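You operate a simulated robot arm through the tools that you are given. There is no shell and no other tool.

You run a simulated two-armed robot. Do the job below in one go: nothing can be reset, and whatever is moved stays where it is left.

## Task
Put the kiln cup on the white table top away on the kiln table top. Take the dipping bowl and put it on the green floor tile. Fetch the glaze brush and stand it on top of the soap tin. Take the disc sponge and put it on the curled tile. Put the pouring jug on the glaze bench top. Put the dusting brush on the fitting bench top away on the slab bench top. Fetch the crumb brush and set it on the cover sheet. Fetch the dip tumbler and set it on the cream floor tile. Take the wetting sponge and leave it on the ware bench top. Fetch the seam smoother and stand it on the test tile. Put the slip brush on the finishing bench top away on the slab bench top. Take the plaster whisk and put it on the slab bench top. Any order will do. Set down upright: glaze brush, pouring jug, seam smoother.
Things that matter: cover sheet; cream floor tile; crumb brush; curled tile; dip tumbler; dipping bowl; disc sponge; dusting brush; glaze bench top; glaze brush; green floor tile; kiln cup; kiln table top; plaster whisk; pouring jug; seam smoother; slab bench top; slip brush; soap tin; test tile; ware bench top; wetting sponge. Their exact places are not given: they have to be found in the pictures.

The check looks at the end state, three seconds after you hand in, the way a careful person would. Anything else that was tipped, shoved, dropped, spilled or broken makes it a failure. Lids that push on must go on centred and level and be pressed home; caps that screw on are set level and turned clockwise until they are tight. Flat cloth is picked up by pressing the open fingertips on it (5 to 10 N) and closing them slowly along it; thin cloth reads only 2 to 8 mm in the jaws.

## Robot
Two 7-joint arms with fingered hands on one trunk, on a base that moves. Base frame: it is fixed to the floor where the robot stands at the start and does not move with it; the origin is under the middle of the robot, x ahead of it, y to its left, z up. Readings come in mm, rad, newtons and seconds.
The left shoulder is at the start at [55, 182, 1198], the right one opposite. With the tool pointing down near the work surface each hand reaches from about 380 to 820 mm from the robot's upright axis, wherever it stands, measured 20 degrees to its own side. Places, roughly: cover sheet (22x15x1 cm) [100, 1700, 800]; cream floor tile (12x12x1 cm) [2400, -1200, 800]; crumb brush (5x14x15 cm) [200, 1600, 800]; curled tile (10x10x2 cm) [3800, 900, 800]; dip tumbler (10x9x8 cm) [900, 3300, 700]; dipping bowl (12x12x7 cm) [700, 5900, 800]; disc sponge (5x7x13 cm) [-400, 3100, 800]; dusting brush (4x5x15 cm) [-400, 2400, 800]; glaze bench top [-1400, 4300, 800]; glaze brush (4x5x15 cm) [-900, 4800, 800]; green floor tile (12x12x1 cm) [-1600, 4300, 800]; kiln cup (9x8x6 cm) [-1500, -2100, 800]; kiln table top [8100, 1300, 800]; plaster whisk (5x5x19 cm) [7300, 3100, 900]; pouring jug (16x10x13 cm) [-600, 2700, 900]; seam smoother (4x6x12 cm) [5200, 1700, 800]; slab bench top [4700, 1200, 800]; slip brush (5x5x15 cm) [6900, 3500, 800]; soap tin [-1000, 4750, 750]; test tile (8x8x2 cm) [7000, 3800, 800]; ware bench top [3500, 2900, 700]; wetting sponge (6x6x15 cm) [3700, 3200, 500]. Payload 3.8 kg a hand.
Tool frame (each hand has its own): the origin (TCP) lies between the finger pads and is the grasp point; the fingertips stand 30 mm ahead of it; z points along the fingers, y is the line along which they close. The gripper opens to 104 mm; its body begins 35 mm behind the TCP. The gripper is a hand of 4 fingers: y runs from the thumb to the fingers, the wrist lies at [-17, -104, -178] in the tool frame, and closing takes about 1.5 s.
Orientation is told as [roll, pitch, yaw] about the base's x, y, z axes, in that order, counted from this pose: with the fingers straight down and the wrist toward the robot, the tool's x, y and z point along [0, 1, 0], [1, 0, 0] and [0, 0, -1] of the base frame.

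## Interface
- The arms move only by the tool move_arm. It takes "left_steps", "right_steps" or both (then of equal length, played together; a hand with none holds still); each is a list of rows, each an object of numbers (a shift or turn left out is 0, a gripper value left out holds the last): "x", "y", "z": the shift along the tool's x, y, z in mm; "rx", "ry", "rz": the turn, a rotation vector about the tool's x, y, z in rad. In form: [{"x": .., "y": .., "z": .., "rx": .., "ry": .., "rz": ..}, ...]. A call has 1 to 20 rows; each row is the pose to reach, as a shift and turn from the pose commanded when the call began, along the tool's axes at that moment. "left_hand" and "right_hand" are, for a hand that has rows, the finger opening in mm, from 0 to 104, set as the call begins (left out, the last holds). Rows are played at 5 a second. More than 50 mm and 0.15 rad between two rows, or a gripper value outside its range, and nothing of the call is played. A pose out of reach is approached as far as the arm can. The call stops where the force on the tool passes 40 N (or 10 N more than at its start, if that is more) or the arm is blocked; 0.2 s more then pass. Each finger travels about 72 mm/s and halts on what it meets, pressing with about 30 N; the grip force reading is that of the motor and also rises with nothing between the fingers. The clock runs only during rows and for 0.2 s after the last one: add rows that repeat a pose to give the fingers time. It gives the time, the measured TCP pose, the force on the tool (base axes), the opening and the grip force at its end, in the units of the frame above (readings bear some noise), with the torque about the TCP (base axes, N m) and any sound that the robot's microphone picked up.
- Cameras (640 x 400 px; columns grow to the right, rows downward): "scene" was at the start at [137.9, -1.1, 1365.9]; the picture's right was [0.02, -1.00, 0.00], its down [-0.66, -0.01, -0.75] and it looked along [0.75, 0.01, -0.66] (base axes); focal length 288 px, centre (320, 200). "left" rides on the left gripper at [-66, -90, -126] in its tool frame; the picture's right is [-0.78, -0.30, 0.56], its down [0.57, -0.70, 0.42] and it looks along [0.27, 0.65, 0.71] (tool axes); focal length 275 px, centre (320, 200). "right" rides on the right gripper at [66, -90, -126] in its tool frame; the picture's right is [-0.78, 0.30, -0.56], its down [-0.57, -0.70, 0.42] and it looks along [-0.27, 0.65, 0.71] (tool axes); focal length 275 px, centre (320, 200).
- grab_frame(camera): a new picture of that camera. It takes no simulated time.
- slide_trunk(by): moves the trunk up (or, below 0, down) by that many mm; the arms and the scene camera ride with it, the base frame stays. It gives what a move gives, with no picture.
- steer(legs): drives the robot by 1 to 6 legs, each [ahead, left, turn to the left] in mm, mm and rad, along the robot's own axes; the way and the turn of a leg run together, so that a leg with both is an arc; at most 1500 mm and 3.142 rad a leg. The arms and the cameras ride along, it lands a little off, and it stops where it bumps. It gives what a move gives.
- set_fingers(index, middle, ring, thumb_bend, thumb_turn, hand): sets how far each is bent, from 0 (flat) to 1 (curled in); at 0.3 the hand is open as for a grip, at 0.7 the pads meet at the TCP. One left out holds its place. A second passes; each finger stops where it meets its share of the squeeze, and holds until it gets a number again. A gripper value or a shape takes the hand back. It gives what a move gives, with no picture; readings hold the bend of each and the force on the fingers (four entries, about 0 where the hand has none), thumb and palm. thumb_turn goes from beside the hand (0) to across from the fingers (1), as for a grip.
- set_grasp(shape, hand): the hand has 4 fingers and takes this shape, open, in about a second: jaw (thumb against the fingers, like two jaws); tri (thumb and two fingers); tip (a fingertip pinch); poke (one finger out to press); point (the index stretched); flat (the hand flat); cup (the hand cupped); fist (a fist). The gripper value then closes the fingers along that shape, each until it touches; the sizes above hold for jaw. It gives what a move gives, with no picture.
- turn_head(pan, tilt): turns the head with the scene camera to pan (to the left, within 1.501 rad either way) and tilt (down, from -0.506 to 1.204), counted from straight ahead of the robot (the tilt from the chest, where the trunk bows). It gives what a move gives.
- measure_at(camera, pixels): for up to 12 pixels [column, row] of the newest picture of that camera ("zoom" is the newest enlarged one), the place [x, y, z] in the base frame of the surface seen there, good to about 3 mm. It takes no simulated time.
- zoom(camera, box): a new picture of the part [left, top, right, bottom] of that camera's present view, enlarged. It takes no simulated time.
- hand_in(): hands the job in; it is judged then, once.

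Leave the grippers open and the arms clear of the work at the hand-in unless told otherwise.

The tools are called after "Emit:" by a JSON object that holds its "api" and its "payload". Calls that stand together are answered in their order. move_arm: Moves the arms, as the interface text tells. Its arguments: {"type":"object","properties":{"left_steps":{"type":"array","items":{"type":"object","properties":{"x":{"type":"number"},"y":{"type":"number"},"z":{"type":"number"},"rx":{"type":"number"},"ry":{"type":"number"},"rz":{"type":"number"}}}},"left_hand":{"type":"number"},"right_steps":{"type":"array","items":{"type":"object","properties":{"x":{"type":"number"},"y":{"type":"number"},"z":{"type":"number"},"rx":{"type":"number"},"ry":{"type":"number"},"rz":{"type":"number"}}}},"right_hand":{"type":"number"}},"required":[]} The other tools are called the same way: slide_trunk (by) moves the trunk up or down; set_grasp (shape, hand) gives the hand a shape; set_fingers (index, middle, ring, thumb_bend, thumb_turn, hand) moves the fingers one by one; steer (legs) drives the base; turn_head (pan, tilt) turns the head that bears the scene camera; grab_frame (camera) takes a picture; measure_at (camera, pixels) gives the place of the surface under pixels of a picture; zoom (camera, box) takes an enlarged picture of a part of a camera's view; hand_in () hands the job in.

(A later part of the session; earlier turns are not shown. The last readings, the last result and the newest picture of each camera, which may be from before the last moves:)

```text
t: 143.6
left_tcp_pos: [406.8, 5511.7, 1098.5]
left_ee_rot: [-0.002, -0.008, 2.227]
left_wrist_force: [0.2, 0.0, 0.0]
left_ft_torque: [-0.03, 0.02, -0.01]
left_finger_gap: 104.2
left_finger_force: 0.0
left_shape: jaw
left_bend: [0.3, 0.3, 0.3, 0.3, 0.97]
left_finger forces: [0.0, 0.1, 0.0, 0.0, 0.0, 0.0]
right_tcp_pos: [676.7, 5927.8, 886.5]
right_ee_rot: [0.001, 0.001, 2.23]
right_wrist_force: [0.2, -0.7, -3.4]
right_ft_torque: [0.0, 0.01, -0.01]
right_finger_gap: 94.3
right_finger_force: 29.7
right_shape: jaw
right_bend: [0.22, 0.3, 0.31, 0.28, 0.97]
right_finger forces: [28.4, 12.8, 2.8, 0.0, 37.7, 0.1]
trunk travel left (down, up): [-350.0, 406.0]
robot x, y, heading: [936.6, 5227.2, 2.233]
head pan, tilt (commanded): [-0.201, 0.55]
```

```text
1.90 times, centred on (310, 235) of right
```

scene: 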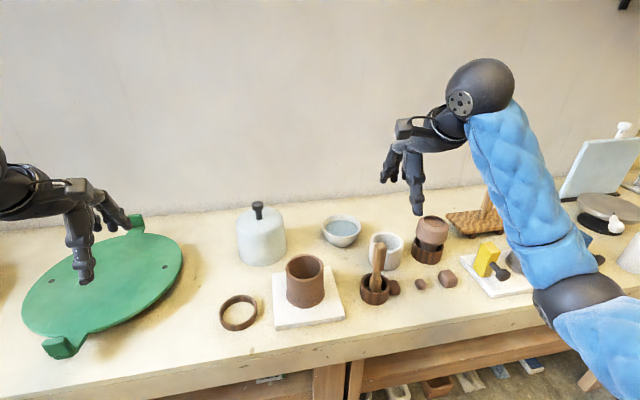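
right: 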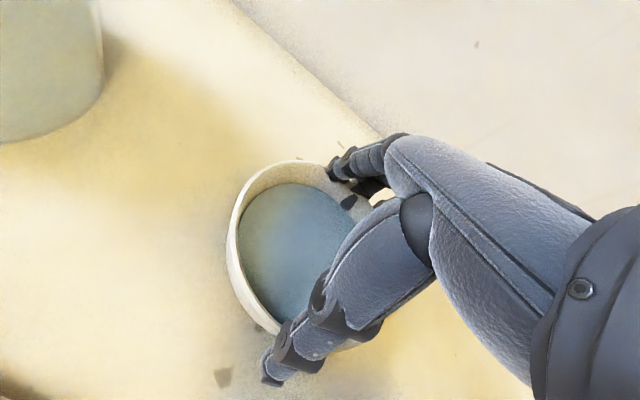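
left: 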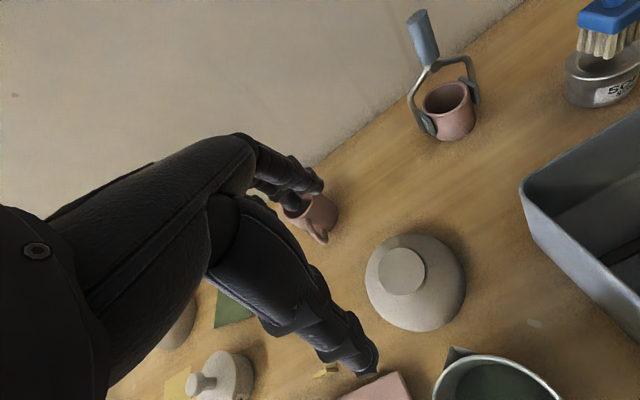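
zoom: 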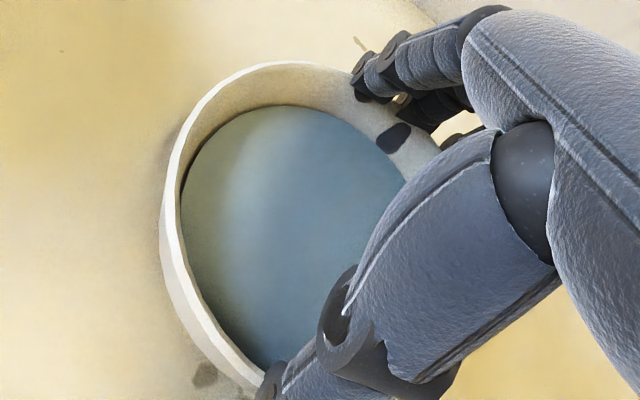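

The bowl is off the bench with a steady 3.4 N. Checking it is level by measuring the rim.

Emit:
{"api": "measure_at", "payload": {"camera": "zoom", "pixels": [[168, 210], [185, 145], [240, 78], [300, 65], [185, 290], [220, 350], [250, 382], [290, 200], [250, 300]]}}

Emit:
{"api": "zoom", "payload": {"camera": "scene", "box": [300, 200, 400, 280]}}

Emit:
{"api": "measure_at", "payload": {"camera": "zoom", "pixels": [[100, 185], [505, 175], [130, 100], [240, 215], [420, 215], [200, 210], [470, 150], [300, 220]]}}

```text
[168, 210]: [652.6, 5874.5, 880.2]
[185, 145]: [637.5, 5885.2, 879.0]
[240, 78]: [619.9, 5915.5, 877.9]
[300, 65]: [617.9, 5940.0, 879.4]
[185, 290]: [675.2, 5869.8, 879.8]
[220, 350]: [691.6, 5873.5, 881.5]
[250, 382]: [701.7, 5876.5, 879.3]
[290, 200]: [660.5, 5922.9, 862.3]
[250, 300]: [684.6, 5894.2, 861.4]
```

```text
5.00 times, centred on (350, 240) of scene
```

zoom: 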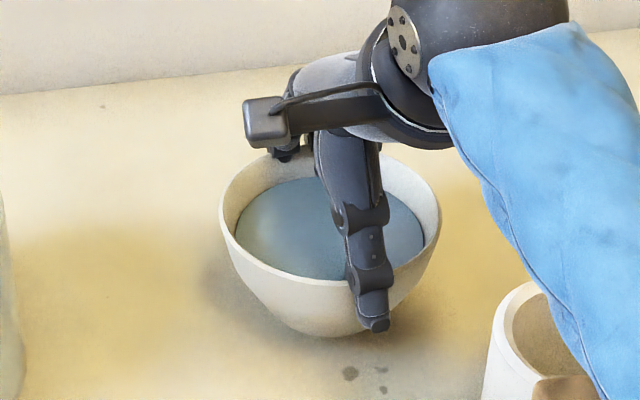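

```text
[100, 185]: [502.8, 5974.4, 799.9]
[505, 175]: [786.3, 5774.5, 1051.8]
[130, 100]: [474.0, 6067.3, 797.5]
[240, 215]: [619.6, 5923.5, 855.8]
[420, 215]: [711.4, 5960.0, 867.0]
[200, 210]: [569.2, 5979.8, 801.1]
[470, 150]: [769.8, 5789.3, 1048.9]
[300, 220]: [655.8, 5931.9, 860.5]
```

Rim reads 878–881 mm all round – level. Rim is ~7 mm below the TCP. Raising smoothly and drawing the bowl back toward me.

Emit:
{"api": "move_arm", "payload": {"right_steps": [{"z": -15}, {"z": -35}, {"z": -55}, {"z": -75}, {"z": -95}, {"z": -115}, {"z": -135}, {"z": -150}, {"y": -20, "z": -155}, {"y": -45, "z": -155}, {"y": -70, "z": -155}, {"y": -95, "z": -155}, {"y": -120, "z": -155}, {"y": -140, "z": -155}]}}

Emit:
{"api": "grab_frame", "payload": {"camera": "right"}}

Emit:
{"api": "steer", "payload": {"legs": [[-100, 0, 0]]}}

```text
t: 146.6
left_tcp_pos: [405.8, 5511.4, 1099.2]
left_ee_rot: [-0.001, -0.008, 2.228]
left_wrist_force: [-0.9, -0.1, -0.4]
left_ft_torque: [-0.04, 0.01, 0.01]
left_finger_gap: 104.0
left_finger_force: 0.0
left_shape: jaw
left_bend: [0.3, 0.3, 0.3, 0.3, 0.97]
left_finger forces: [0.0, 0.1, 0.0, 0.0, 0.0, 0.0]
right_tcp_pos: [763.4, 5816.7, 1039.2]
right_ee_rot: [0.001, 0.001, 2.229]
right_wrist_force: [-0.3, 0.4, -2.1]
right_ft_torque: [-0.01, -0.02, 0.0]
right_finger_gap: 94.0
right_finger_force: 29.8
right_shape: jaw
right_bend: [0.22, 0.3, 0.31, 0.28, 0.97]
right_finger forces: [28.6, 12.7, 2.6, 0.0, 37.3, 0.0]
trunk travel left (down, up): [-350.0, 406.0]
robot x, y, heading: [933.8, 5226.0, 2.226]
head pan, tilt (commanded): [-0.201, 0.55]
```

```text
taken
```

right: 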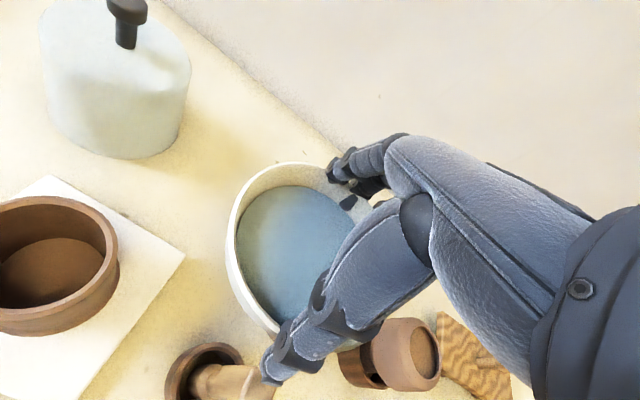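

```text
t: 147.7
left_tcp_pos: [470.2, 5431.4, 1100.2]
left_ee_rot: [0.0, -0.01, 2.226]
left_wrist_force: [0.7, -0.5, -0.2]
left_ft_torque: [0.01, 0.03, -0.01]
left_finger_gap: 104.1
left_finger_force: 0.1
left_shape: jaw
left_bend: [0.3, 0.3, 0.3, 0.3, 0.97]
left_finger forces: [0.0, 0.1, 0.0, 0.0, 0.0, 0.0]
right_tcp_pos: [824.5, 5736.3, 1041.7]
right_ee_rot: [0.001, -0.001, 2.229]
right_wrist_force: [1.0, -0.3, -1.6]
right_ft_torque: [0.02, -0.02, 0.01]
right_finger_gap: 94.3
right_finger_force: 30.4
right_shape: jaw
right_bend: [0.22, 0.3, 0.31, 0.28, 0.97]
right_finger forces: [28.7, 12.6, 2.6, 0.0, 37.4, 0.0]
trunk travel left (down, up): [-350.0, 406.0]
robot x, y, heading: [994.4, 5151.0, 2.23]
head pan, tilt (commanded): [-0.201, 0.55]
```

Bowl is steady. Driving left along the benches back to the green tile (about 2.83 m), correcting heading slightly.

Emit:
{"api": "steer", "payload": {"legs": [[0, 0, -0.015], [0, 1400, 0], [0, 1400, 0]]}}

Emit:
{"api": "turn_head", "payload": {"pan": -0.25, "tilt": 0.6}}

Emit:
{"api": "grab_frame", "payload": {"camera": "scene"}}

```text
t: 161.7
left_tcp_pos: [-1783.7, 3771.2, 1099.2]
left_ee_rot: [-0.002, -0.009, 2.208]
left_wrist_force: [-0.4, -0.1, 0.0]
left_ft_torque: [-0.01, -0.02, -0.03]
left_finger_gap: 104.0
left_finger_force: 0.1
left_shape: jaw
left_bend: [0.3, 0.3, 0.3, 0.3, 0.97]
left_finger forces: [0.1, 0.1, 0.1, 0.1, 0.0, 0.0]
right_tcp_pos: [-1420.6, 4067.3, 1040.6]
right_ee_rot: [0.0, -0.002, 2.211]
right_wrist_force: [0.2, 0.0, -3.5]
right_ft_torque: [-0.01, -0.02, -0.02]
right_finger_gap: 94.1
right_finger_force: 29.5
right_shape: jaw
right_bend: [0.22, 0.3, 0.31, 0.28, 0.97]
right_finger forces: [28.7, 12.4, 2.6, 0.0, 37.0, 0.1]
trunk travel left (down, up): [-350.0, 406.0]
robot x, y, heading: [-1262.9, 3476.0, 2.21]
head pan, tilt (commanded): [-0.201, 0.55]
```

```text
t: 162.3
left_tcp_pos: [-1783.3, 3770.7, 1098.2]
left_ee_rot: [-0.002, -0.008, 2.207]
left_wrist_force: [-0.4, 0.9, 0.3]
left_ft_torque: [0.03, 0.03, 0.02]
left_finger_gap: 103.8
left_finger_force: 0.2
left_shape: jaw
left_bend: [0.3, 0.3, 0.3, 0.3, 0.97]
left_finger forces: [0.1, 0.0, 0.0, 0.1, 0.0, 0.0]
right_tcp_pos: [-1420.5, 4067.0, 1039.2]
right_ee_rot: [0.0, 0.003, 2.208]
right_wrist_force: [1.0, 0.1, -3.5]
right_ft_torque: [0.0, 0.01, 0.01]
right_finger_gap: 94.4
right_finger_force: 29.9
right_shape: jaw
right_bend: [0.22, 0.3, 0.31, 0.28, 0.97]
right_finger forces: [28.7, 12.4, 2.6, 0.0, 37.0, 0.0]
trunk travel left (down, up): [-350.0, 406.0]
robot x, y, heading: [-1261.8, 3474.7, 2.209]
head pan, tilt (commanded): [-0.25, 0.6]
```

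```text
taken
```

scene: 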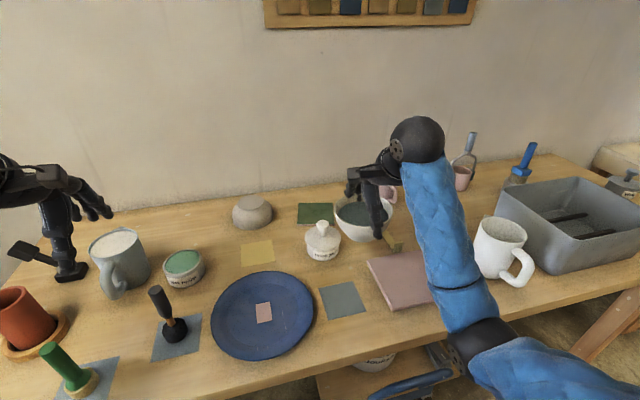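

Tile is 878 mm ahead and 192 mm right. Moving 110 mm closer.

Emit:
{"api": "steer", "payload": {"legs": [[110, 0, 0]]}}

Emit:
{"api": "zoom", "payload": {"camera": "scene", "box": [200, 170, 440, 320]}}

Emit:
{"api": "grab_frame", "payload": {"camera": "right"}}

```text
t: 163.5
left_tcp_pos: [-1850.1, 3860.0, 1097.9]
left_ee_rot: [-0.002, -0.006, 2.206]
left_wrist_force: [-0.6, 0.7, 0.2]
left_ft_torque: [-0.02, -0.03, 0.01]
left_finger_gap: 104.1
left_finger_force: 0.0
left_shape: jaw
left_bend: [0.3, 0.3, 0.3, 0.3, 0.97]
left_finger forces: [0.0, 0.1, 0.1, 0.0, 0.0, 0.0]
right_tcp_pos: [-1487.4, 4158.2, 1038.8]
right_ee_rot: [0.002, 0.0, 2.209]
right_wrist_force: [-0.4, 0.0, -2.9]
right_ft_torque: [-0.03, -0.04, 0.02]
right_finger_gap: 94.3
right_finger_force: 30.4
right_shape: jaw
right_bend: [0.22, 0.3, 0.31, 0.28, 0.97]
right_finger forces: [28.8, 12.6, 2.7, 0.0, 37.2, 0.0]
trunk travel left (down, up): [-350.0, 406.0]
robot x, y, heading: [-1327.4, 3562.7, 2.213]
head pan, tilt (commanded): [-0.25, 0.6]
```

```text
2.67 times, centred on (320, 245) of scene
```

zoom: 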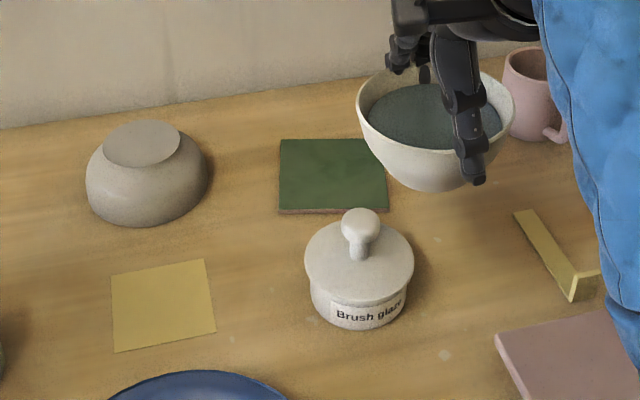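

```text
taken
```

right: 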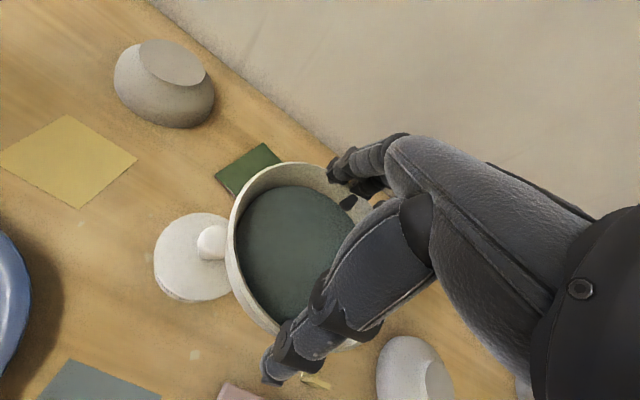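

Re-measuring the tile corners from this view, then moving the bowl over it.

Emit:
{"api": "measure_at", "payload": {"camera": "scene", "pixels": [[306, 223], [305, 248], [344, 248], [325, 237], [338, 225]]}}

Emit:
{"api": "measure_at", "payload": {"camera": "zoom", "pixels": [[284, 143], [281, 210], [385, 207], [370, 143], [330, 175], [360, 215], [405, 240], [360, 300]]}}

```text
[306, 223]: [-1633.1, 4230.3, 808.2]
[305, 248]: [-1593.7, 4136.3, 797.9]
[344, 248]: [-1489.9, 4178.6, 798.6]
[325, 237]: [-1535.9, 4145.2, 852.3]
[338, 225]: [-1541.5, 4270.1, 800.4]
```

```text
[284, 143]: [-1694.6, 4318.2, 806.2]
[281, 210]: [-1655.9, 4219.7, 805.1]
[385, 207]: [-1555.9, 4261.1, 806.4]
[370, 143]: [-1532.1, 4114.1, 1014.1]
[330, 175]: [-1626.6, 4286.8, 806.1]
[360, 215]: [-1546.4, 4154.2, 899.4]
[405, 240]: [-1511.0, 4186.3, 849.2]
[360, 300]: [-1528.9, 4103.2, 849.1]
```

Tile centre ≈(-1628,4292), top 807. Moving the bowl over it at height, then down to just above.

Emit:
{"api": "move_arm", "payload": {"right_steps": [{"x": 4, "y": 25}, {"x": 9, "y": 50}, {"x": 13, "y": 75}, {"x": 18, "y": 100}, {"x": 22, "y": 125}, {"x": 26, "y": 150}, {"x": 30, "y": 175}, {"x": 33, "y": 191}, {"x": 33, "y": 191, "z": 25}, {"x": 33, "y": 191, "z": 55}, {"x": 33, "y": 191, "z": 85}, {"x": 33, "y": 191, "z": 110}]}}

Emit:
{"api": "grab_frame", "payload": {"camera": "right"}}

Emit:
{"api": "zoom", "payload": {"camera": "scene", "box": [240, 150, 420, 300]}}

```text
t: 166.1
left_tcp_pos: [-1849.7, 3858.9, 1099.2]
left_ee_rot: [-0.001, -0.007, 2.206]
left_wrist_force: [0.5, -0.4, -0.6]
left_ft_torque: [0.02, 0.03, 0.02]
left_finger_gap: 104.0
left_finger_force: 0.0
left_shape: jaw
left_bend: [0.3, 0.3, 0.3, 0.3, 0.97]
left_finger forces: [0.1, 0.0, 0.1, 0.1, 0.1, 0.0]
right_tcp_pos: [-1627.2, 4289.4, 929.0]
right_ee_rot: [0.001, 0.002, 2.21]
right_wrist_force: [-0.3, 0.4, -2.7]
right_ft_torque: [-0.02, -0.03, -0.01]
right_finger_gap: 94.1
right_finger_force: 29.8
right_shape: jaw
right_bend: [0.23, 0.3, 0.32, 0.28, 0.97]
right_finger forces: [28.7, 12.4, 2.5, 0.0, 36.5, 0.1]
trunk travel left (down, up): [-350.0, 406.0]
robot x, y, heading: [-1326.2, 3562.4, 2.211]
head pan, tilt (commanded): [-0.25, 0.6]
```

```text
taken
```

right: 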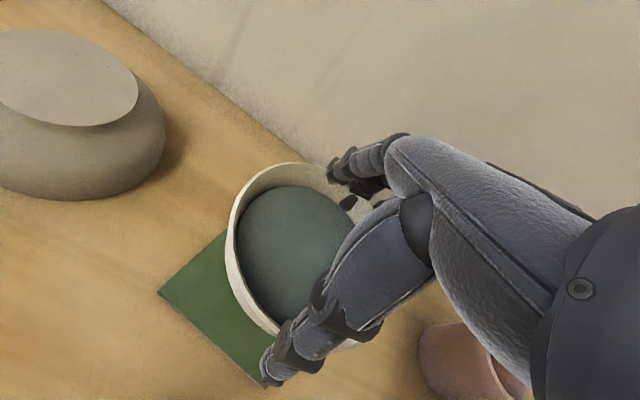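

```text
2.67 times, centred on (330, 225) of scene
```

zoom: 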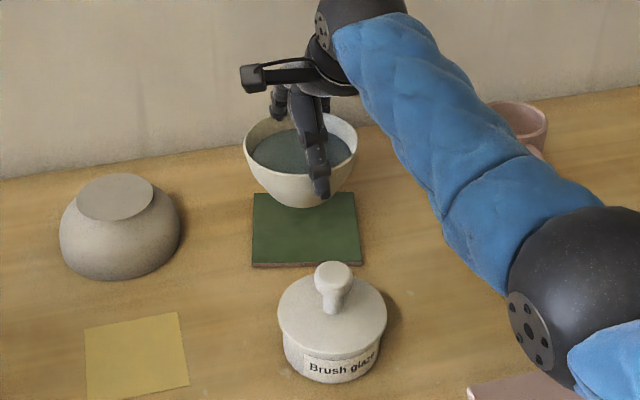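

Emit:
{"api": "measure_at", "payload": {"camera": "right", "pixels": [[163, 292], [222, 236], [254, 378], [200, 300], [232, 205], [270, 168], [265, 320]]}}

Emit:
{"api": "measure_at", "payload": {"camera": "zoom", "pixels": [[256, 262], [358, 262], [256, 200], [352, 198], [247, 155], [352, 150], [300, 250]]}}

```text
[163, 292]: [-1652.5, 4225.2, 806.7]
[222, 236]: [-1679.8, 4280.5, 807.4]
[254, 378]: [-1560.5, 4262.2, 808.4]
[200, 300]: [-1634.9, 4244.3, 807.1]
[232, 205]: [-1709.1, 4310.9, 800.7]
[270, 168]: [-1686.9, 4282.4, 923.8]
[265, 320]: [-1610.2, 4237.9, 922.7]
```

```text
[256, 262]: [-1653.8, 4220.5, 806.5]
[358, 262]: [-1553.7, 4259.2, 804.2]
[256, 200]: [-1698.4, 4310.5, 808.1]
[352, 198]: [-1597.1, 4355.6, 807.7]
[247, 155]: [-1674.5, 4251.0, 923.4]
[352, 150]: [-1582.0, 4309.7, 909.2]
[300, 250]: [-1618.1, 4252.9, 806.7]
```

Bowl centre (-1627,4289) matches tile centre (-1626,4286). Lowering to contact.

Emit:
{"api": "move_arm", "payload": {"right_steps": [{"z": 15}, {"z": 30}, {"z": 42}, {"z": 47}, {"z": 50}, {"z": 52}, {"z": 53}, {"z": 53}]}}

```text
t: 167.9
left_tcp_pos: [-1849.1, 3859.6, 1098.6]
left_ee_rot: [-0.003, -0.008, 2.207]
left_wrist_force: [-0.3, -0.5, -0.2]
left_ft_torque: [0.02, -0.03, 0.03]
left_finger_gap: 103.9
left_finger_force: 0.1
left_shape: jaw
left_bend: [0.3, 0.3, 0.3, 0.3, 0.97]
left_finger forces: [0.1, 0.0, 0.1, 0.0, 0.0, 0.0]
right_tcp_pos: [-1627.2, 4289.9, 875.6]
right_ee_rot: [0.001, 0.0, 2.209]
right_wrist_force: [-1.0, 0.8, -2.8]
right_ft_torque: [-0.01, -0.03, 0.02]
right_finger_gap: 94.2
right_finger_force: 30.0
right_shape: jaw
right_bend: [0.23, 0.3, 0.32, 0.28, 0.97]
right_finger forces: [28.6, 12.2, 2.4, 0.0, 36.3, 0.0]
trunk travel left (down, up): [-350.0, 406.0]
robot x, y, heading: [-1328.6, 3565.1, 2.208]
head pan, tilt (commanded): [-0.25, 0.6]
```

Not yet in contact (-2.8 N). Lowering by single millimetres.

Emit:
{"api": "move_arm", "payload": {"right_steps": [{"z": 1}, {"z": 2}, {"z": 2}]}}

Emit:
{"api": "move_arm", "payload": {"right_steps": [{"z": 1}, {"z": 1}]}}

```text
t: 168.7
left_tcp_pos: [-1849.8, 3858.6, 1099.4]
left_ee_rot: [-0.001, -0.009, 2.206]
left_wrist_force: [0.4, -0.1, 0.6]
left_ft_torque: [-0.01, -0.04, -0.05]
left_finger_gap: 103.8
left_finger_force: 0.1
left_shape: jaw
left_bend: [0.3, 0.3, 0.3, 0.3, 0.97]
left_finger forces: [0.0, 0.1, 0.0, 0.0, 0.1, 0.0]
right_tcp_pos: [-1627.9, 4289.7, 876.1]
right_ee_rot: [0.0, 0.0, 2.21]
right_wrist_force: [0.8, 1.3, 0.7]
right_ft_torque: [-0.03, 0.06, -0.02]
right_finger_gap: 94.0
right_finger_force: 30.6
right_shape: jaw
right_bend: [0.22, 0.3, 0.32, 0.28, 0.97]
right_finger forces: [29.0, 12.3, 2.6, 0.0, 36.7, 0.1]
trunk travel left (down, up): [-350.0, 406.0]
robot x, y, heading: [-1327.3, 3563.5, 2.209]
head pan, tilt (commanded): [-0.25, 0.6]
```

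```text
t: 169.3
left_tcp_pos: [-1847.7, 3859.0, 1100.0]
left_ee_rot: [-0.003, -0.007, 2.206]
left_wrist_force: [-0.5, 0.5, -0.7]
left_ft_torque: [0.0, 0.01, 0.0]
left_finger_gap: 104.0
left_finger_force: 0.1
left_shape: jaw
left_bend: [0.3, 0.3, 0.3, 0.3, 0.97]
left_finger forces: [0.0, 0.0, 0.1, 0.0, 0.1, 0.0]
right_tcp_pos: [-1627.4, 4290.7, 876.0]
right_ee_rot: [0.001, -0.002, 2.208]
right_wrist_force: [1.1, 1.1, 4.1]
right_ft_torque: [0.07, 0.18, -0.04]
right_finger_gap: 94.1
right_finger_force: 29.7
right_shape: jaw
right_bend: [0.22, 0.3, 0.32, 0.28, 0.97]
right_finger forces: [29.6, 12.5, 3.0, 0.0, 36.7, 0.0]
trunk travel left (down, up): [-350.0, 406.0]
robot x, y, heading: [-1324.0, 3562.8, 2.21]
head pan, tilt (commanded): [-0.25, 0.6]
```

The bowl rests on the tile (+4 N). Spreading the fingers and rising.

Emit:
{"api": "set_fingers", "payload": {"hand": "right", "index": 0.1, "middle": 0.1, "ring": 0.1, "thumb_bend": 0.1}}

Emit:
{"api": "move_arm", "payload": {"right_steps": [{"z": -6}, {"z": -15}, {"z": -30}, {"z": -60}, {"z": -100}, {"z": -145}, {"z": -190}, {"z": -220}]}}

Emit:
{"api": "grab_frame", "payload": {"camera": "right"}}

Emit:
{"api": "zoom", "payload": {"camera": "scene", "box": [200, 170, 440, 320]}}

```text
t: 170.3
left_tcp_pos: [-1849.5, 3859.8, 1100.1]
left_ee_rot: [-0.002, -0.009, 2.206]
left_wrist_force: [0.2, -0.1, 0.7]
left_ft_torque: [-0.05, -0.06, -0.01]
left_finger_gap: 103.9
left_finger_force: 0.1
left_shape: jaw
left_bend: [0.3, 0.3, 0.3, 0.3, 0.97]
left_finger forces: [0.0, 0.0, 0.0, 0.0, 0.1, 0.0]
right_tcp_pos: [-1627.6, 4290.7, 873.2]
right_ee_rot: [-0.002, 0.0, 2.209]
right_wrist_force: [1.1, 0.5, 0.2]
right_ft_torque: [-0.03, -0.03, 0.02]
right_finger_gap: 145.1
right_finger_force: 0.1
right_shape: fingers
right_bend: [0.1, 0.1, 0.1, 0.1, 1.0]
right_finger forces: [0.0, 0.0, 0.0, 0.1, 0.0, 0.0]
trunk travel left (down, up): [-350.0, 406.0]
robot x, y, heading: [-1328.2, 3562.3, 2.206]
head pan, tilt (commanded): [-0.25, 0.6]
```

```text
t: 172.1
left_tcp_pos: [-1849.6, 3860.2, 1099.0]
left_ee_rot: [-0.002, -0.009, 2.208]
left_wrist_force: [-0.2, -0.6, 0.0]
left_ft_torque: [0.0, 0.01, -0.03]
left_finger_gap: 104.2
left_finger_force: 0.1
left_shape: jaw
left_bend: [0.3, 0.3, 0.3, 0.3, 0.97]
left_finger forces: [0.0, 0.1, 0.1, 0.0, 0.1, 0.1]
right_tcp_pos: [-1626.7, 4289.4, 1094.1]
right_ee_rot: [0.002, 0.003, 2.208]
right_wrist_force: [-0.1, -0.7, 0.3]
right_ft_torque: [-0.03, 0.01, 0.01]
right_finger_gap: 145.0
right_finger_force: 0.1
right_shape: fingers
right_bend: [0.1, 0.1, 0.1, 0.1, 1.0]
right_finger forces: [0.0, 0.0, 0.0, 0.1, 0.0, 0.1]
trunk travel left (down, up): [-350.0, 406.0]
robot x, y, heading: [-1328.3, 3562.9, 2.213]
head pan, tilt (commanded): [-0.25, 0.6]
```

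```text
taken
```

right: 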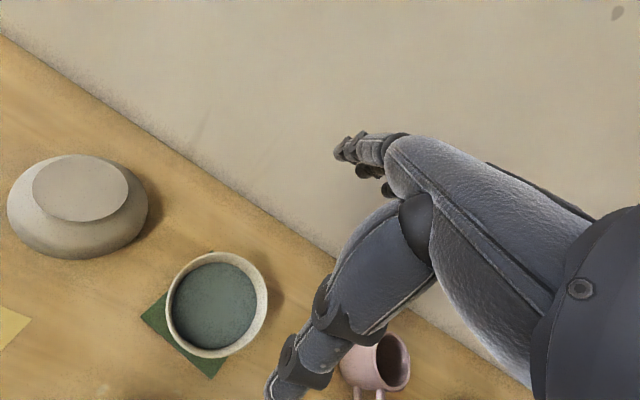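

```text
2.67 times, centred on (320, 245) of scene
```

zoom: 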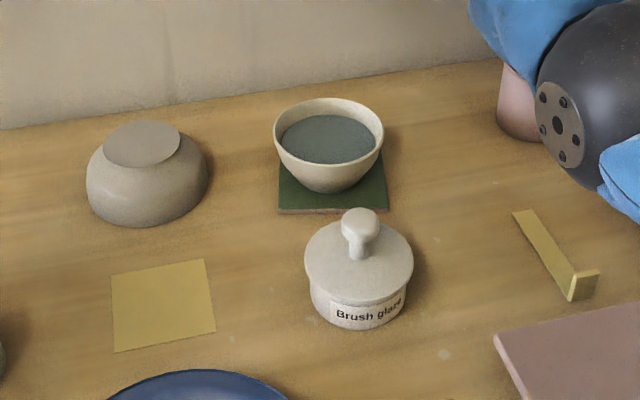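

The dipping bowl sits on the green tile. Next: disc sponge and dusting brush on the fitting bench. Retracting the right arm, backing up, turning around (+3.11 rad), and shifting left.

Emit:
{"api": "move_arm", "payload": {"right_steps": [{"x": -8, "y": -45, "z": -10}, {"x": -16, "y": -90, "z": -20}, {"x": -24, "y": -135, "z": -30}, {"x": -33, "y": -180, "z": -35}], "right_hand": 104}}

Emit:
{"api": "steer", "payload": {"legs": [[-300, 0, 0], [0, 0, 3.11], [0, 290, 0]]}}

Emit:
{"api": "turn_head", "payload": {"pan": 0.2, "tilt": 0.6}}

Emit:
{"api": "grab_frame", "payload": {"camera": "scene"}}

Emit:
{"api": "grab_frame", "payload": {"camera": "left"}}

```text
t: 173.1
left_tcp_pos: [-1847.8, 3860.3, 1100.6]
left_ee_rot: [0.003, -0.01, 2.206]
left_wrist_force: [0.2, -0.6, 0.1]
left_ft_torque: [-0.01, 0.03, 0.02]
left_finger_gap: 103.9
left_finger_force: 0.2
left_shape: jaw
left_bend: [0.3, 0.3, 0.3, 0.3, 0.97]
left_finger forces: [0.1, 0.0, 0.0, 0.1, 0.0, 0.1]
right_tcp_pos: [-1492.9, 4164.7, 1127.4]
right_ee_rot: [0.001, 0.001, 2.21]
right_wrist_force: [-0.1, 1.1, 0.0]
right_ft_torque: [0.01, 0.04, 0.01]
right_finger_gap: 103.9
right_finger_force: 0.0
right_shape: jaw
right_bend: [0.3, 0.3, 0.3, 0.3, 0.97]
right_finger forces: [0.0, 0.0, 0.0, 0.0, 0.1, 0.0]
trunk travel left (down, up): [-350.0, 406.0]
robot x, y, heading: [-1329.5, 3565.5, 2.209]
head pan, tilt (commanded): [-0.25, 0.6]
```

```text
t: 184.0
left_tcp_pos: [-400.4, 3168.2, 1098.9]
left_ee_rot: [-0.002, -0.008, -0.979]
left_wrist_force: [0.2, -0.7, 0.1]
left_ft_torque: [-0.04, 0.0, -0.03]
left_finger_gap: 104.2
left_finger_force: 0.0
left_shape: jaw
left_bend: [0.3, 0.3, 0.3, 0.3, 0.97]
left_finger forces: [0.1, 0.1, 0.0, 0.0, 0.1, 0.0]
right_tcp_pos: [-769.3, 2879.2, 1128.7]
right_ee_rot: [-0.002, 0.0, -0.977]
right_wrist_force: [0.5, -0.3, -0.1]
right_ft_torque: [0.01, -0.04, -0.01]
right_finger_gap: 103.9
right_finger_force: 0.0
right_shape: jaw
right_bend: [0.3, 0.3, 0.3, 0.3, 0.97]
right_finger forces: [0.0, 0.0, 0.1, 0.0, 0.0, 0.0]
trunk travel left (down, up): [-350.0, 406.0]
robot x, y, heading: [-911.0, 3486.3, -0.976]
head pan, tilt (commanded): [-0.25, 0.6]
```

```text
t: 184.9
left_tcp_pos: [-401.8, 3168.8, 1099.7]
left_ee_rot: [-0.002, -0.009, -0.98]
left_wrist_force: [-0.3, -0.4, -1.0]
left_ft_torque: [-0.02, 0.0, 0.0]
left_finger_gap: 103.7
left_finger_force: 0.1
left_shape: jaw
left_bend: [0.3, 0.3, 0.3, 0.3, 0.97]
left_finger forces: [0.0, 0.0, 0.0, 0.0, 0.0, 0.1]
right_tcp_pos: [-769.4, 2878.7, 1128.3]
right_ee_rot: [0.0, 0.001, -0.976]
right_wrist_force: [-0.1, 0.1, 0.2]
right_ft_torque: [0.01, 0.03, -0.03]
right_finger_gap: 104.1
right_finger_force: 0.1
right_shape: jaw
right_bend: [0.3, 0.3, 0.3, 0.3, 0.97]
right_finger forces: [0.1, 0.1, 0.0, 0.0, 0.0, 0.1]
trunk travel left (down, up): [-350.0, 406.0]
robot x, y, heading: [-909.3, 3485.7, -0.975]
head pan, tilt (commanded): [0.201, 0.6]
```

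```text
taken
```

scene: 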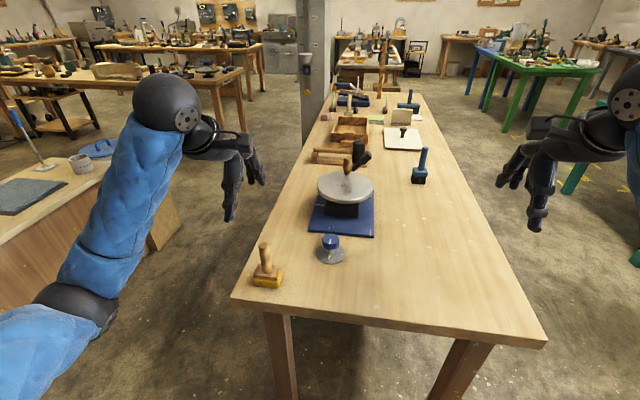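

```text
taken
```

left: 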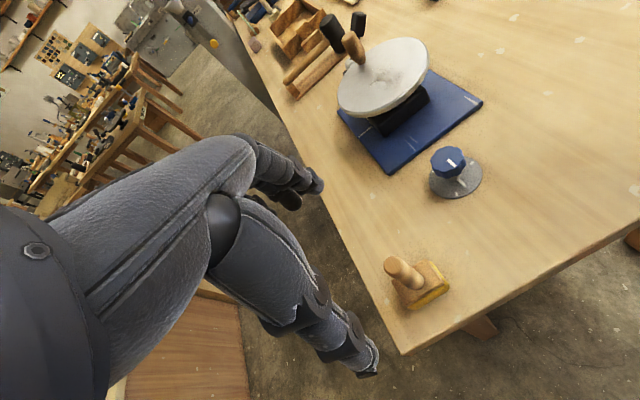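

The yellow sponge with wooden handle at (266,268) matches the disc sponge's place (-404,3104). Zooming and measuring.

Emit:
{"api": "zoom", "payload": {"camera": "scene", "box": [220, 220, 370, 310]}}

Emit:
{"api": "measure_at", "payload": {"camera": "zoom", "pixels": [[192, 108], [192, 122], [200, 180], [200, 200], [150, 230], [255, 215], [150, 265], [250, 265], [240, 280], [80, 310]]}}

Emit:
{"api": "zoom", "payload": {"camera": "left", "box": [360, 220, 500, 340]}}

Emit:
{"api": "measure_at", "payload": {"camera": "left", "pixels": [[390, 263], [415, 283], [400, 300], [440, 270], [445, 290], [410, 308]]}}

```text
4.27 times, centred on (295, 265) of scene
```

zoom: 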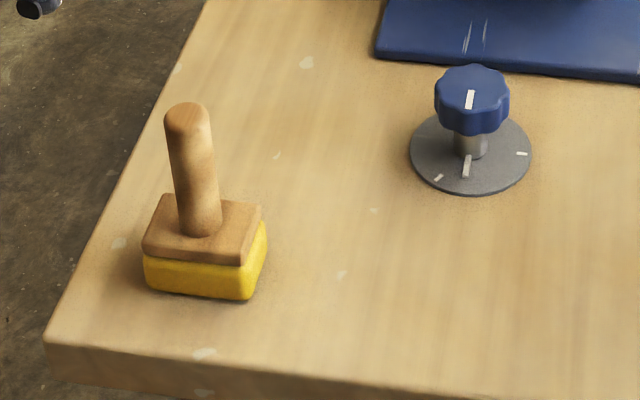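

```text
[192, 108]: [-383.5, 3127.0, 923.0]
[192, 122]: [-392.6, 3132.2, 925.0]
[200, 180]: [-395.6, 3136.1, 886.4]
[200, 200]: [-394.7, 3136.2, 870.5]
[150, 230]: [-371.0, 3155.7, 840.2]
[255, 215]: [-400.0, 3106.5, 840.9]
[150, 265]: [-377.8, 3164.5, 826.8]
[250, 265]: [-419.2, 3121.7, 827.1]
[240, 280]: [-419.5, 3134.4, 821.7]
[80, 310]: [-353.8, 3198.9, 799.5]
```

```text
3.33 times, centred on (430, 280) of left
```

zoom: 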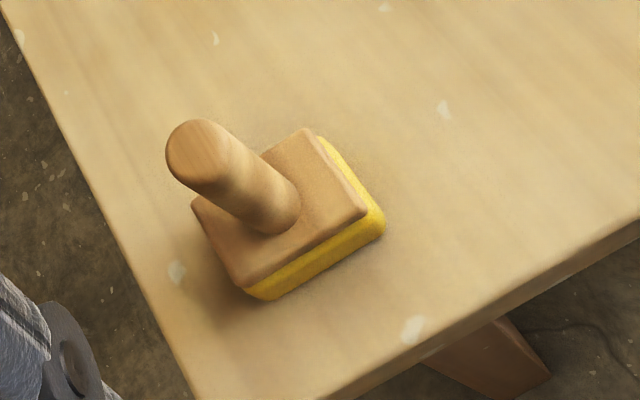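

```text
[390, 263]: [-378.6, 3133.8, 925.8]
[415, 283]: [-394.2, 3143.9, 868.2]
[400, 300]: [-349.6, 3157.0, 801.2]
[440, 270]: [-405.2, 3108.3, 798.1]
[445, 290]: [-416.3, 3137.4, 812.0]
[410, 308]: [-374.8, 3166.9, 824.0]
```

Handle centre ≈(-385,3130), top ≈927. Moving the left hand over it to z≈985, then verifying.

Emit:
{"api": "move_arm", "payload": {"left_steps": [{"x": -8, "y": 42}, {"x": -8, "y": 42, "z": 40}, {"x": -8, "y": 42, "z": 80}, {"x": -8, "y": 42, "z": 112}]}}

Emit:
{"api": "grab_frame", "payload": {"camera": "left"}}

Emit:
{"api": "measure_at", "payload": {"camera": "left", "pixels": [[350, 265], [355, 270], [345, 270]]}}

```text
t: 185.9
left_tcp_pos: [-383.8, 3128.6, 987.4]
left_ee_rot: [-0.002, -0.009, -0.978]
left_wrist_force: [0.2, 0.2, 0.4]
left_ft_torque: [-0.03, -0.08, 0.01]
left_finger_gap: 104.3
left_finger_force: 0.1
left_shape: jaw
left_bend: [0.3, 0.3, 0.3, 0.3, 0.97]
left_finger forces: [0.0, 0.1, 0.1, 0.0, 0.0, 0.0]
right_tcp_pos: [-769.4, 2878.2, 1128.6]
right_ee_rot: [0.001, 0.0, -0.976]
right_wrist_force: [1.2, 0.2, 0.2]
right_ft_torque: [-0.04, -0.01, -0.01]
right_finger_gap: 103.8
right_finger_force: 0.0
right_shape: jaw
right_bend: [0.3, 0.3, 0.3, 0.3, 0.97]
right_finger forces: [0.1, 0.0, 0.0, 0.0, 0.1, 0.1]
trunk travel left (down, up): [-350.0, 406.0]
robot x, y, heading: [-908.7, 3484.9, -0.973]
head pan, tilt (commanded): [0.201, 0.6]
```

```text
taken
```

left: 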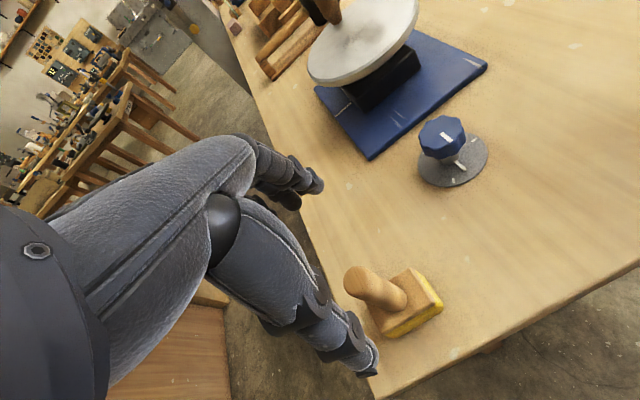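

```text
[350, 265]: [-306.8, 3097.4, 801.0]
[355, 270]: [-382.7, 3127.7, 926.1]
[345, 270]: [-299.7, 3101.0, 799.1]
```

Emit:
{"api": "zoom", "payload": {"camera": "left", "box": [320, 240, 460, 360]}}

Emit:
{"api": "measure_at", "payload": {"camera": "zoom", "pixels": [[125, 120], [150, 95], [115, 150], [160, 130], [140, 165], [170, 100], [190, 200]]}}

```text
3.33 times, centred on (390, 300) of left
```

zoom: 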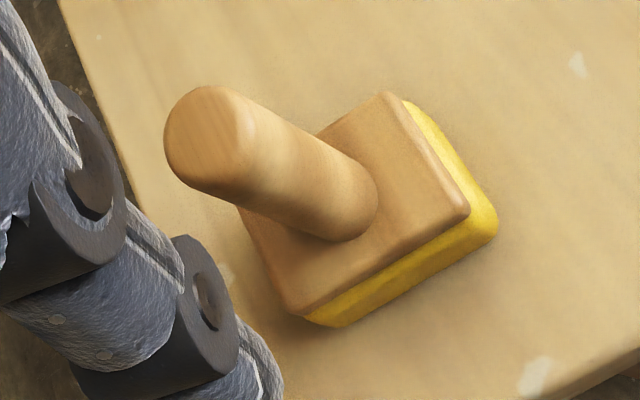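

```text
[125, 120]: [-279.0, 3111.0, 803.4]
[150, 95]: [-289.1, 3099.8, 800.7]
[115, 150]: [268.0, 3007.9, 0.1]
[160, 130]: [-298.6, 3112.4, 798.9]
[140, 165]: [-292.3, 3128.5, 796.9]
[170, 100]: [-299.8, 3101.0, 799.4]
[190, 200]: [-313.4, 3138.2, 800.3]
```

Emit:
{"api": "measure_at", "payload": {"camera": "zoom", "pixels": [[210, 140], [185, 120], [235, 120], [210, 175], [230, 165], [205, 100]]}}

```text
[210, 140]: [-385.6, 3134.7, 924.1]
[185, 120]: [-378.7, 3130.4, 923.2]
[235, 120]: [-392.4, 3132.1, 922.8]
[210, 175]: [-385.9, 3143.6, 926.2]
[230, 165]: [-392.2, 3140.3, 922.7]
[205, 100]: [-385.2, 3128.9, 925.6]
```

Handle top centre ≈(-386,3135.5): shifting 7 mm back, then descending 90 mm and closing.

Emit:
{"api": "move_arm", "payload": {"left_steps": [{"x": 2, "y": -7, "z": 30}, {"x": 2, "y": -7, "z": 60}, {"x": 2, "y": -7, "z": 90}]}}

Emit:
{"api": "move_arm", "payload": {"left_steps": [{}, {}, {}, {}, {}, {}, {}, {}, {}], "left_hand": 0}}

Emit:
{"api": "move_arm", "payload": {"left_steps": [{"z": -30}, {"z": -70}, {"z": -110}, {"z": -150}]}}

Emit:
{"api": "grab_frame", "payload": {"camera": "left"}}

```text
t: 186.7
left_tcp_pos: [-385.3, 3134.8, 896.7]
left_ee_rot: [0.0, -0.01, -0.978]
left_wrist_force: [-0.1, 0.3, 0.6]
left_ft_torque: [0.02, 0.01, -0.02]
left_finger_gap: 104.0
left_finger_force: 0.0
left_shape: jaw
left_bend: [0.3, 0.3, 0.3, 0.3, 0.97]
left_finger forces: [0.0, 0.1, 0.1, 0.0, 0.0, 0.0]
right_tcp_pos: [-769.0, 2878.7, 1129.4]
right_ee_rot: [0.0, 0.0, -0.975]
right_wrist_force: [0.6, -0.4, -0.7]
right_ft_torque: [-0.01, 0.01, -0.01]
right_finger_gap: 103.9
right_finger_force: 0.1
right_shape: jaw
right_bend: [0.3, 0.3, 0.3, 0.3, 0.97]
right_finger forces: [0.0, 0.1, 0.1, 0.0, 0.0, 0.0]
trunk travel left (down, up): [-350.0, 406.0]
robot x, y, heading: [-910.5, 3488.6, -0.977]
head pan, tilt (commanded): [0.201, 0.6]
```

```text
t: 188.7
left_tcp_pos: [-386.1, 3135.7, 897.3]
left_ee_rot: [-0.003, -0.01, -0.98]
left_wrist_force: [-0.6, 1.0, 0.1]
left_ft_torque: [-0.04, -0.02, 0.01]
left_finger_gap: 15.1
left_finger_force: 30.4
left_shape: jaw
left_bend: [0.72, 0.62, 0.69, 0.75, 1.0]
left_finger forces: [16.0, 10.1, 0.1, 0.1, 25.4, 0.1]
right_tcp_pos: [-769.5, 2877.8, 1128.3]
right_ee_rot: [-0.001, 0.001, -0.975]
right_wrist_force: [0.4, -0.4, 0.6]
right_ft_torque: [0.0, 0.02, 0.01]
right_finger_gap: 104.1
right_finger_force: 0.0
right_shape: jaw
right_bend: [0.3, 0.3, 0.3, 0.3, 0.97]
right_finger forces: [0.0, 0.1, 0.1, 0.1, 0.0, 0.0]
trunk travel left (down, up): [-350.0, 406.0]
robot x, y, heading: [-909.3, 3489.1, -0.971]
head pan, tilt (commanded): [0.201, 0.6]
```

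```text
t: 189.7
left_tcp_pos: [-385.2, 3134.6, 1046.9]
left_ee_rot: [-0.001, -0.008, -0.979]
left_wrist_force: [0.1, -0.3, -1.0]
left_ft_torque: [-0.03, 0.03, 0.02]
left_finger_gap: 15.1
left_finger_force: 29.9
left_shape: jaw
left_bend: [0.72, 0.62, 0.69, 0.75, 1.0]
left_finger forces: [15.8, 10.5, 0.0, 0.0, 25.4, 0.1]
right_tcp_pos: [-770.0, 2878.2, 1128.7]
right_ee_rot: [0.001, -0.001, -0.976]
right_wrist_force: [-1.5, -0.6, -0.3]
right_ft_torque: [-0.01, 0.0, -0.01]
right_finger_gap: 104.0
right_finger_force: 0.0
right_shape: jaw
right_bend: [0.3, 0.3, 0.3, 0.3, 0.97]
right_finger forces: [0.0, 0.0, 0.0, 0.1, 0.0, 0.1]
trunk travel left (down, up): [-350.0, 406.0]
robot x, y, heading: [-911.2, 3486.0, -0.979]
head pan, tilt (commanded): [0.201, 0.6]
```

```text
taken
```

left: 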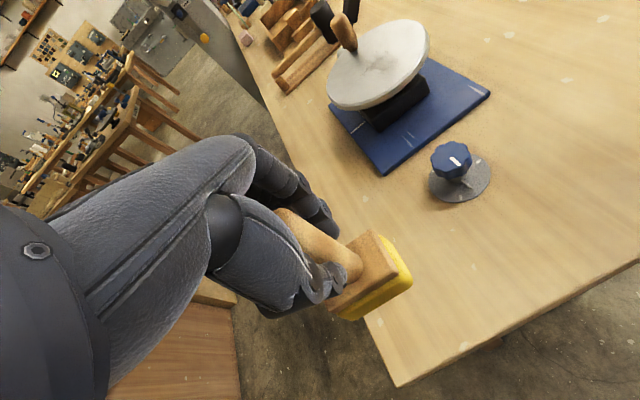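

Sponge is held in the left hand. Raising it, then driving around the bench corner to the long side for the dusting brush.

Emit:
{"api": "move_arm", "payload": {"left_steps": [{"z": -40}, {"z": -60}]}}

Emit:
{"api": "steer", "payload": {"legs": [[227, -625, 0], [0, 0, 1.576], [-350, 0, 0], [0, -759, 0], [150, 0, 0]]}}

Emit:
{"api": "turn_head", "payload": {"pan": -0.2, "tilt": 0.6}}

Emit:
{"api": "grab_frame", "payload": {"camera": "scene"}}

Emit:
{"api": "grab_frame", "payload": {"camera": "right"}}

```text
t: 190.3
left_tcp_pos: [-386.9, 3138.7, 1107.7]
left_ee_rot: [-0.002, -0.007, -0.978]
left_wrist_force: [-0.7, -0.4, -1.2]
left_ft_torque: [0.01, 0.0, 0.0]
left_finger_gap: 15.0
left_finger_force: 29.7
left_shape: jaw
left_bend: [0.72, 0.62, 0.69, 0.75, 1.0]
left_finger forces: [15.8, 10.7, 0.0, 0.1, 25.3, 0.0]
right_tcp_pos: [-768.9, 2878.7, 1128.4]
right_ee_rot: [0.001, -0.001, -0.976]
right_wrist_force: [0.2, -0.7, -0.1]
right_ft_torque: [0.0, -0.01, 0.04]
right_finger_gap: 103.9
right_finger_force: 0.1
right_shape: jaw
right_bend: [0.3, 0.3, 0.3, 0.3, 0.97]
right_finger forces: [0.0, 0.0, 0.0, 0.0, 0.0, 0.0]
trunk travel left (down, up): [-350.0, 406.0]
robot x, y, heading: [-911.0, 3489.6, -0.979]
head pan, tilt (commanded): [0.201, 0.6]
```

```text
t: 204.3
left_tcp_pos: [-690.8, 2731.6, 1106.9]
left_ee_rot: [-0.002, -0.007, 0.59]
left_wrist_force: [0.6, 0.5, -1.1]
left_ft_torque: [0.01, 0.01, -0.01]
left_finger_gap: 15.1
left_finger_force: 29.6
left_shape: jaw
left_bend: [0.72, 0.62, 0.69, 0.75, 1.0]
left_finger forces: [15.8, 10.8, 0.0, 0.0, 24.5, 0.0]
right_tcp_pos: [-433.5, 2348.7, 1127.0]
right_ee_rot: [-0.001, 0.001, 0.594]
right_wrist_force: [0.2, 0.8, 0.7]
right_ft_torque: [-0.01, 0.02, 0.0]
right_finger_gap: 104.2
right_finger_force: 0.2
right_shape: jaw
right_bend: [0.3, 0.3, 0.3, 0.3, 0.97]
right_finger forces: [0.0, 0.0, 0.0, 0.0, 0.0, 0.1]
trunk travel left (down, up): [-350.0, 406.0]
robot x, y, heading: [-1038.4, 2211.9, 0.594]
head pan, tilt (commanded): [0.201, 0.6]
```

```text
t: 205.2
left_tcp_pos: [-692.4, 2732.8, 1107.2]
left_ee_rot: [-0.001, -0.008, 0.59]
left_wrist_force: [0.2, -0.7, -0.7]
left_ft_torque: [0.0, -0.02, -0.03]
left_finger_gap: 14.8
left_finger_force: 29.9
left_shape: jaw
left_bend: [0.72, 0.62, 0.69, 0.75, 1.0]
left_finger forces: [15.8, 10.7, 0.0, 0.0, 24.6, 0.0]
right_tcp_pos: [-434.7, 2348.2, 1127.5]
right_ee_rot: [0.0, 0.002, 0.594]
right_wrist_force: [-0.4, -0.6, 0.4]
right_ft_torque: [0.0, -0.01, -0.01]
right_finger_gap: 103.9
right_finger_force: 0.0
right_shape: jaw
right_bend: [0.3, 0.3, 0.3, 0.3, 0.97]
right_finger forces: [0.0, 0.0, 0.0, 0.0, 0.0, 0.0]
trunk travel left (down, up): [-350.0, 406.0]
robot x, y, heading: [-1044.6, 2208.8, 0.594]
head pan, tilt (commanded): [-0.201, 0.6]
```

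```text
taken
```

scene: 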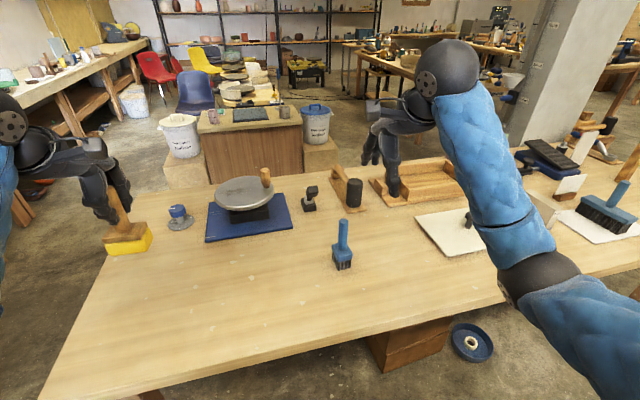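

```text
taken
```

right: 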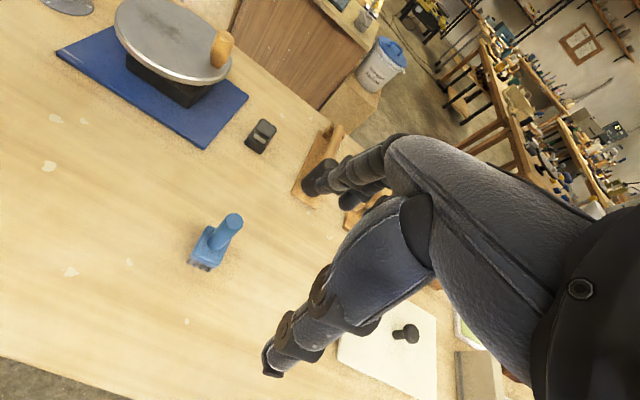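

The dusting brush is at (343,245) in the scene, (215,240) in the right camera. Measuring.

Emit:
{"api": "zoom", "payload": {"camera": "right", "box": [160, 190, 290, 290]}}

Emit:
{"api": "measure_at", "payload": {"camera": "zoom", "pixels": [[330, 105], [315, 95], [350, 120], [335, 125], [280, 185], [230, 230], [290, 230]]}}

Emit:
{"api": "zoom", "payload": {"camera": "scene", "box": [300, 200, 400, 280]}}

Emit:
{"api": "measure_at", "payload": {"camera": "zoom", "pixels": [[270, 100], [275, 115], [270, 180], [235, 260], [275, 345], [310, 250]]}}

```text
4.00 times, centred on (225, 240) of right
```

zoom: 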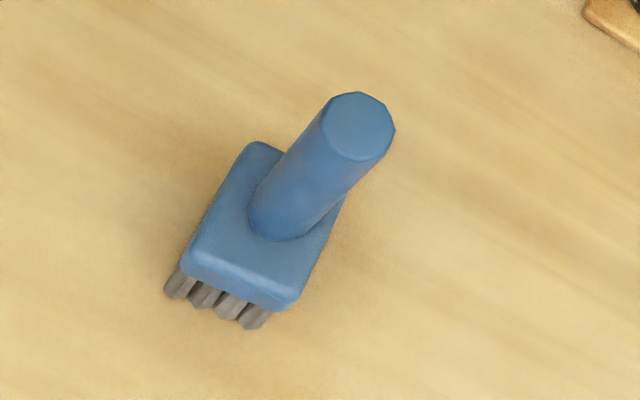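

```text
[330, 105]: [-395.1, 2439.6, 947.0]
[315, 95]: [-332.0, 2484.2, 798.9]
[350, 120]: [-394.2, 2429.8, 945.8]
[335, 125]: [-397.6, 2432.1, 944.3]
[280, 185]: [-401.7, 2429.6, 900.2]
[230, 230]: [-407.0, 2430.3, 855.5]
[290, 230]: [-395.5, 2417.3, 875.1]
```

```text
5.00 times, centred on (350, 240) of scene
```

zoom: 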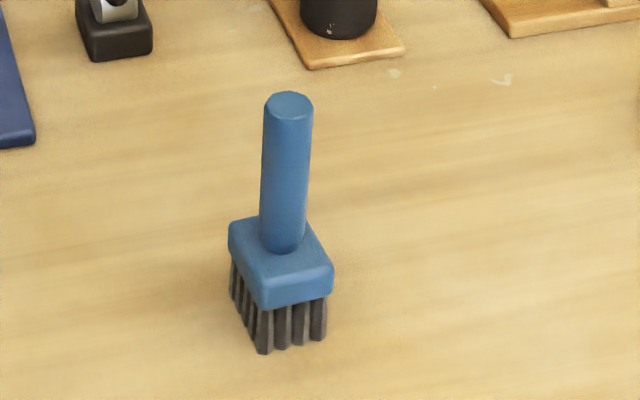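

```text
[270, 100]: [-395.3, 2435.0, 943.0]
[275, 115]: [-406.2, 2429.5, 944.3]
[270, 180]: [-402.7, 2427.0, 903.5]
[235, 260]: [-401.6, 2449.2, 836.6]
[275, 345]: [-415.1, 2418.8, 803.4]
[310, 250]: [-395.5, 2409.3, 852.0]
```

Emit:
{"api": "measure_at", "payload": {"camera": "zoom", "pixels": [[289, 105], [289, 180], [289, 115]]}}

Emit:
{"api": "measure_at", "payload": {"camera": "right", "pixels": [[234, 222], [233, 220], [236, 224]]}}

```text
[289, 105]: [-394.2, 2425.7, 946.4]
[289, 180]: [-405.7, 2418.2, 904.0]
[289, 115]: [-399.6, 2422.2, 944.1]
```

```text
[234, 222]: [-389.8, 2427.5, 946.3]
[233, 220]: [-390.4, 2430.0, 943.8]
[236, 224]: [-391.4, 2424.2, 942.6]
```

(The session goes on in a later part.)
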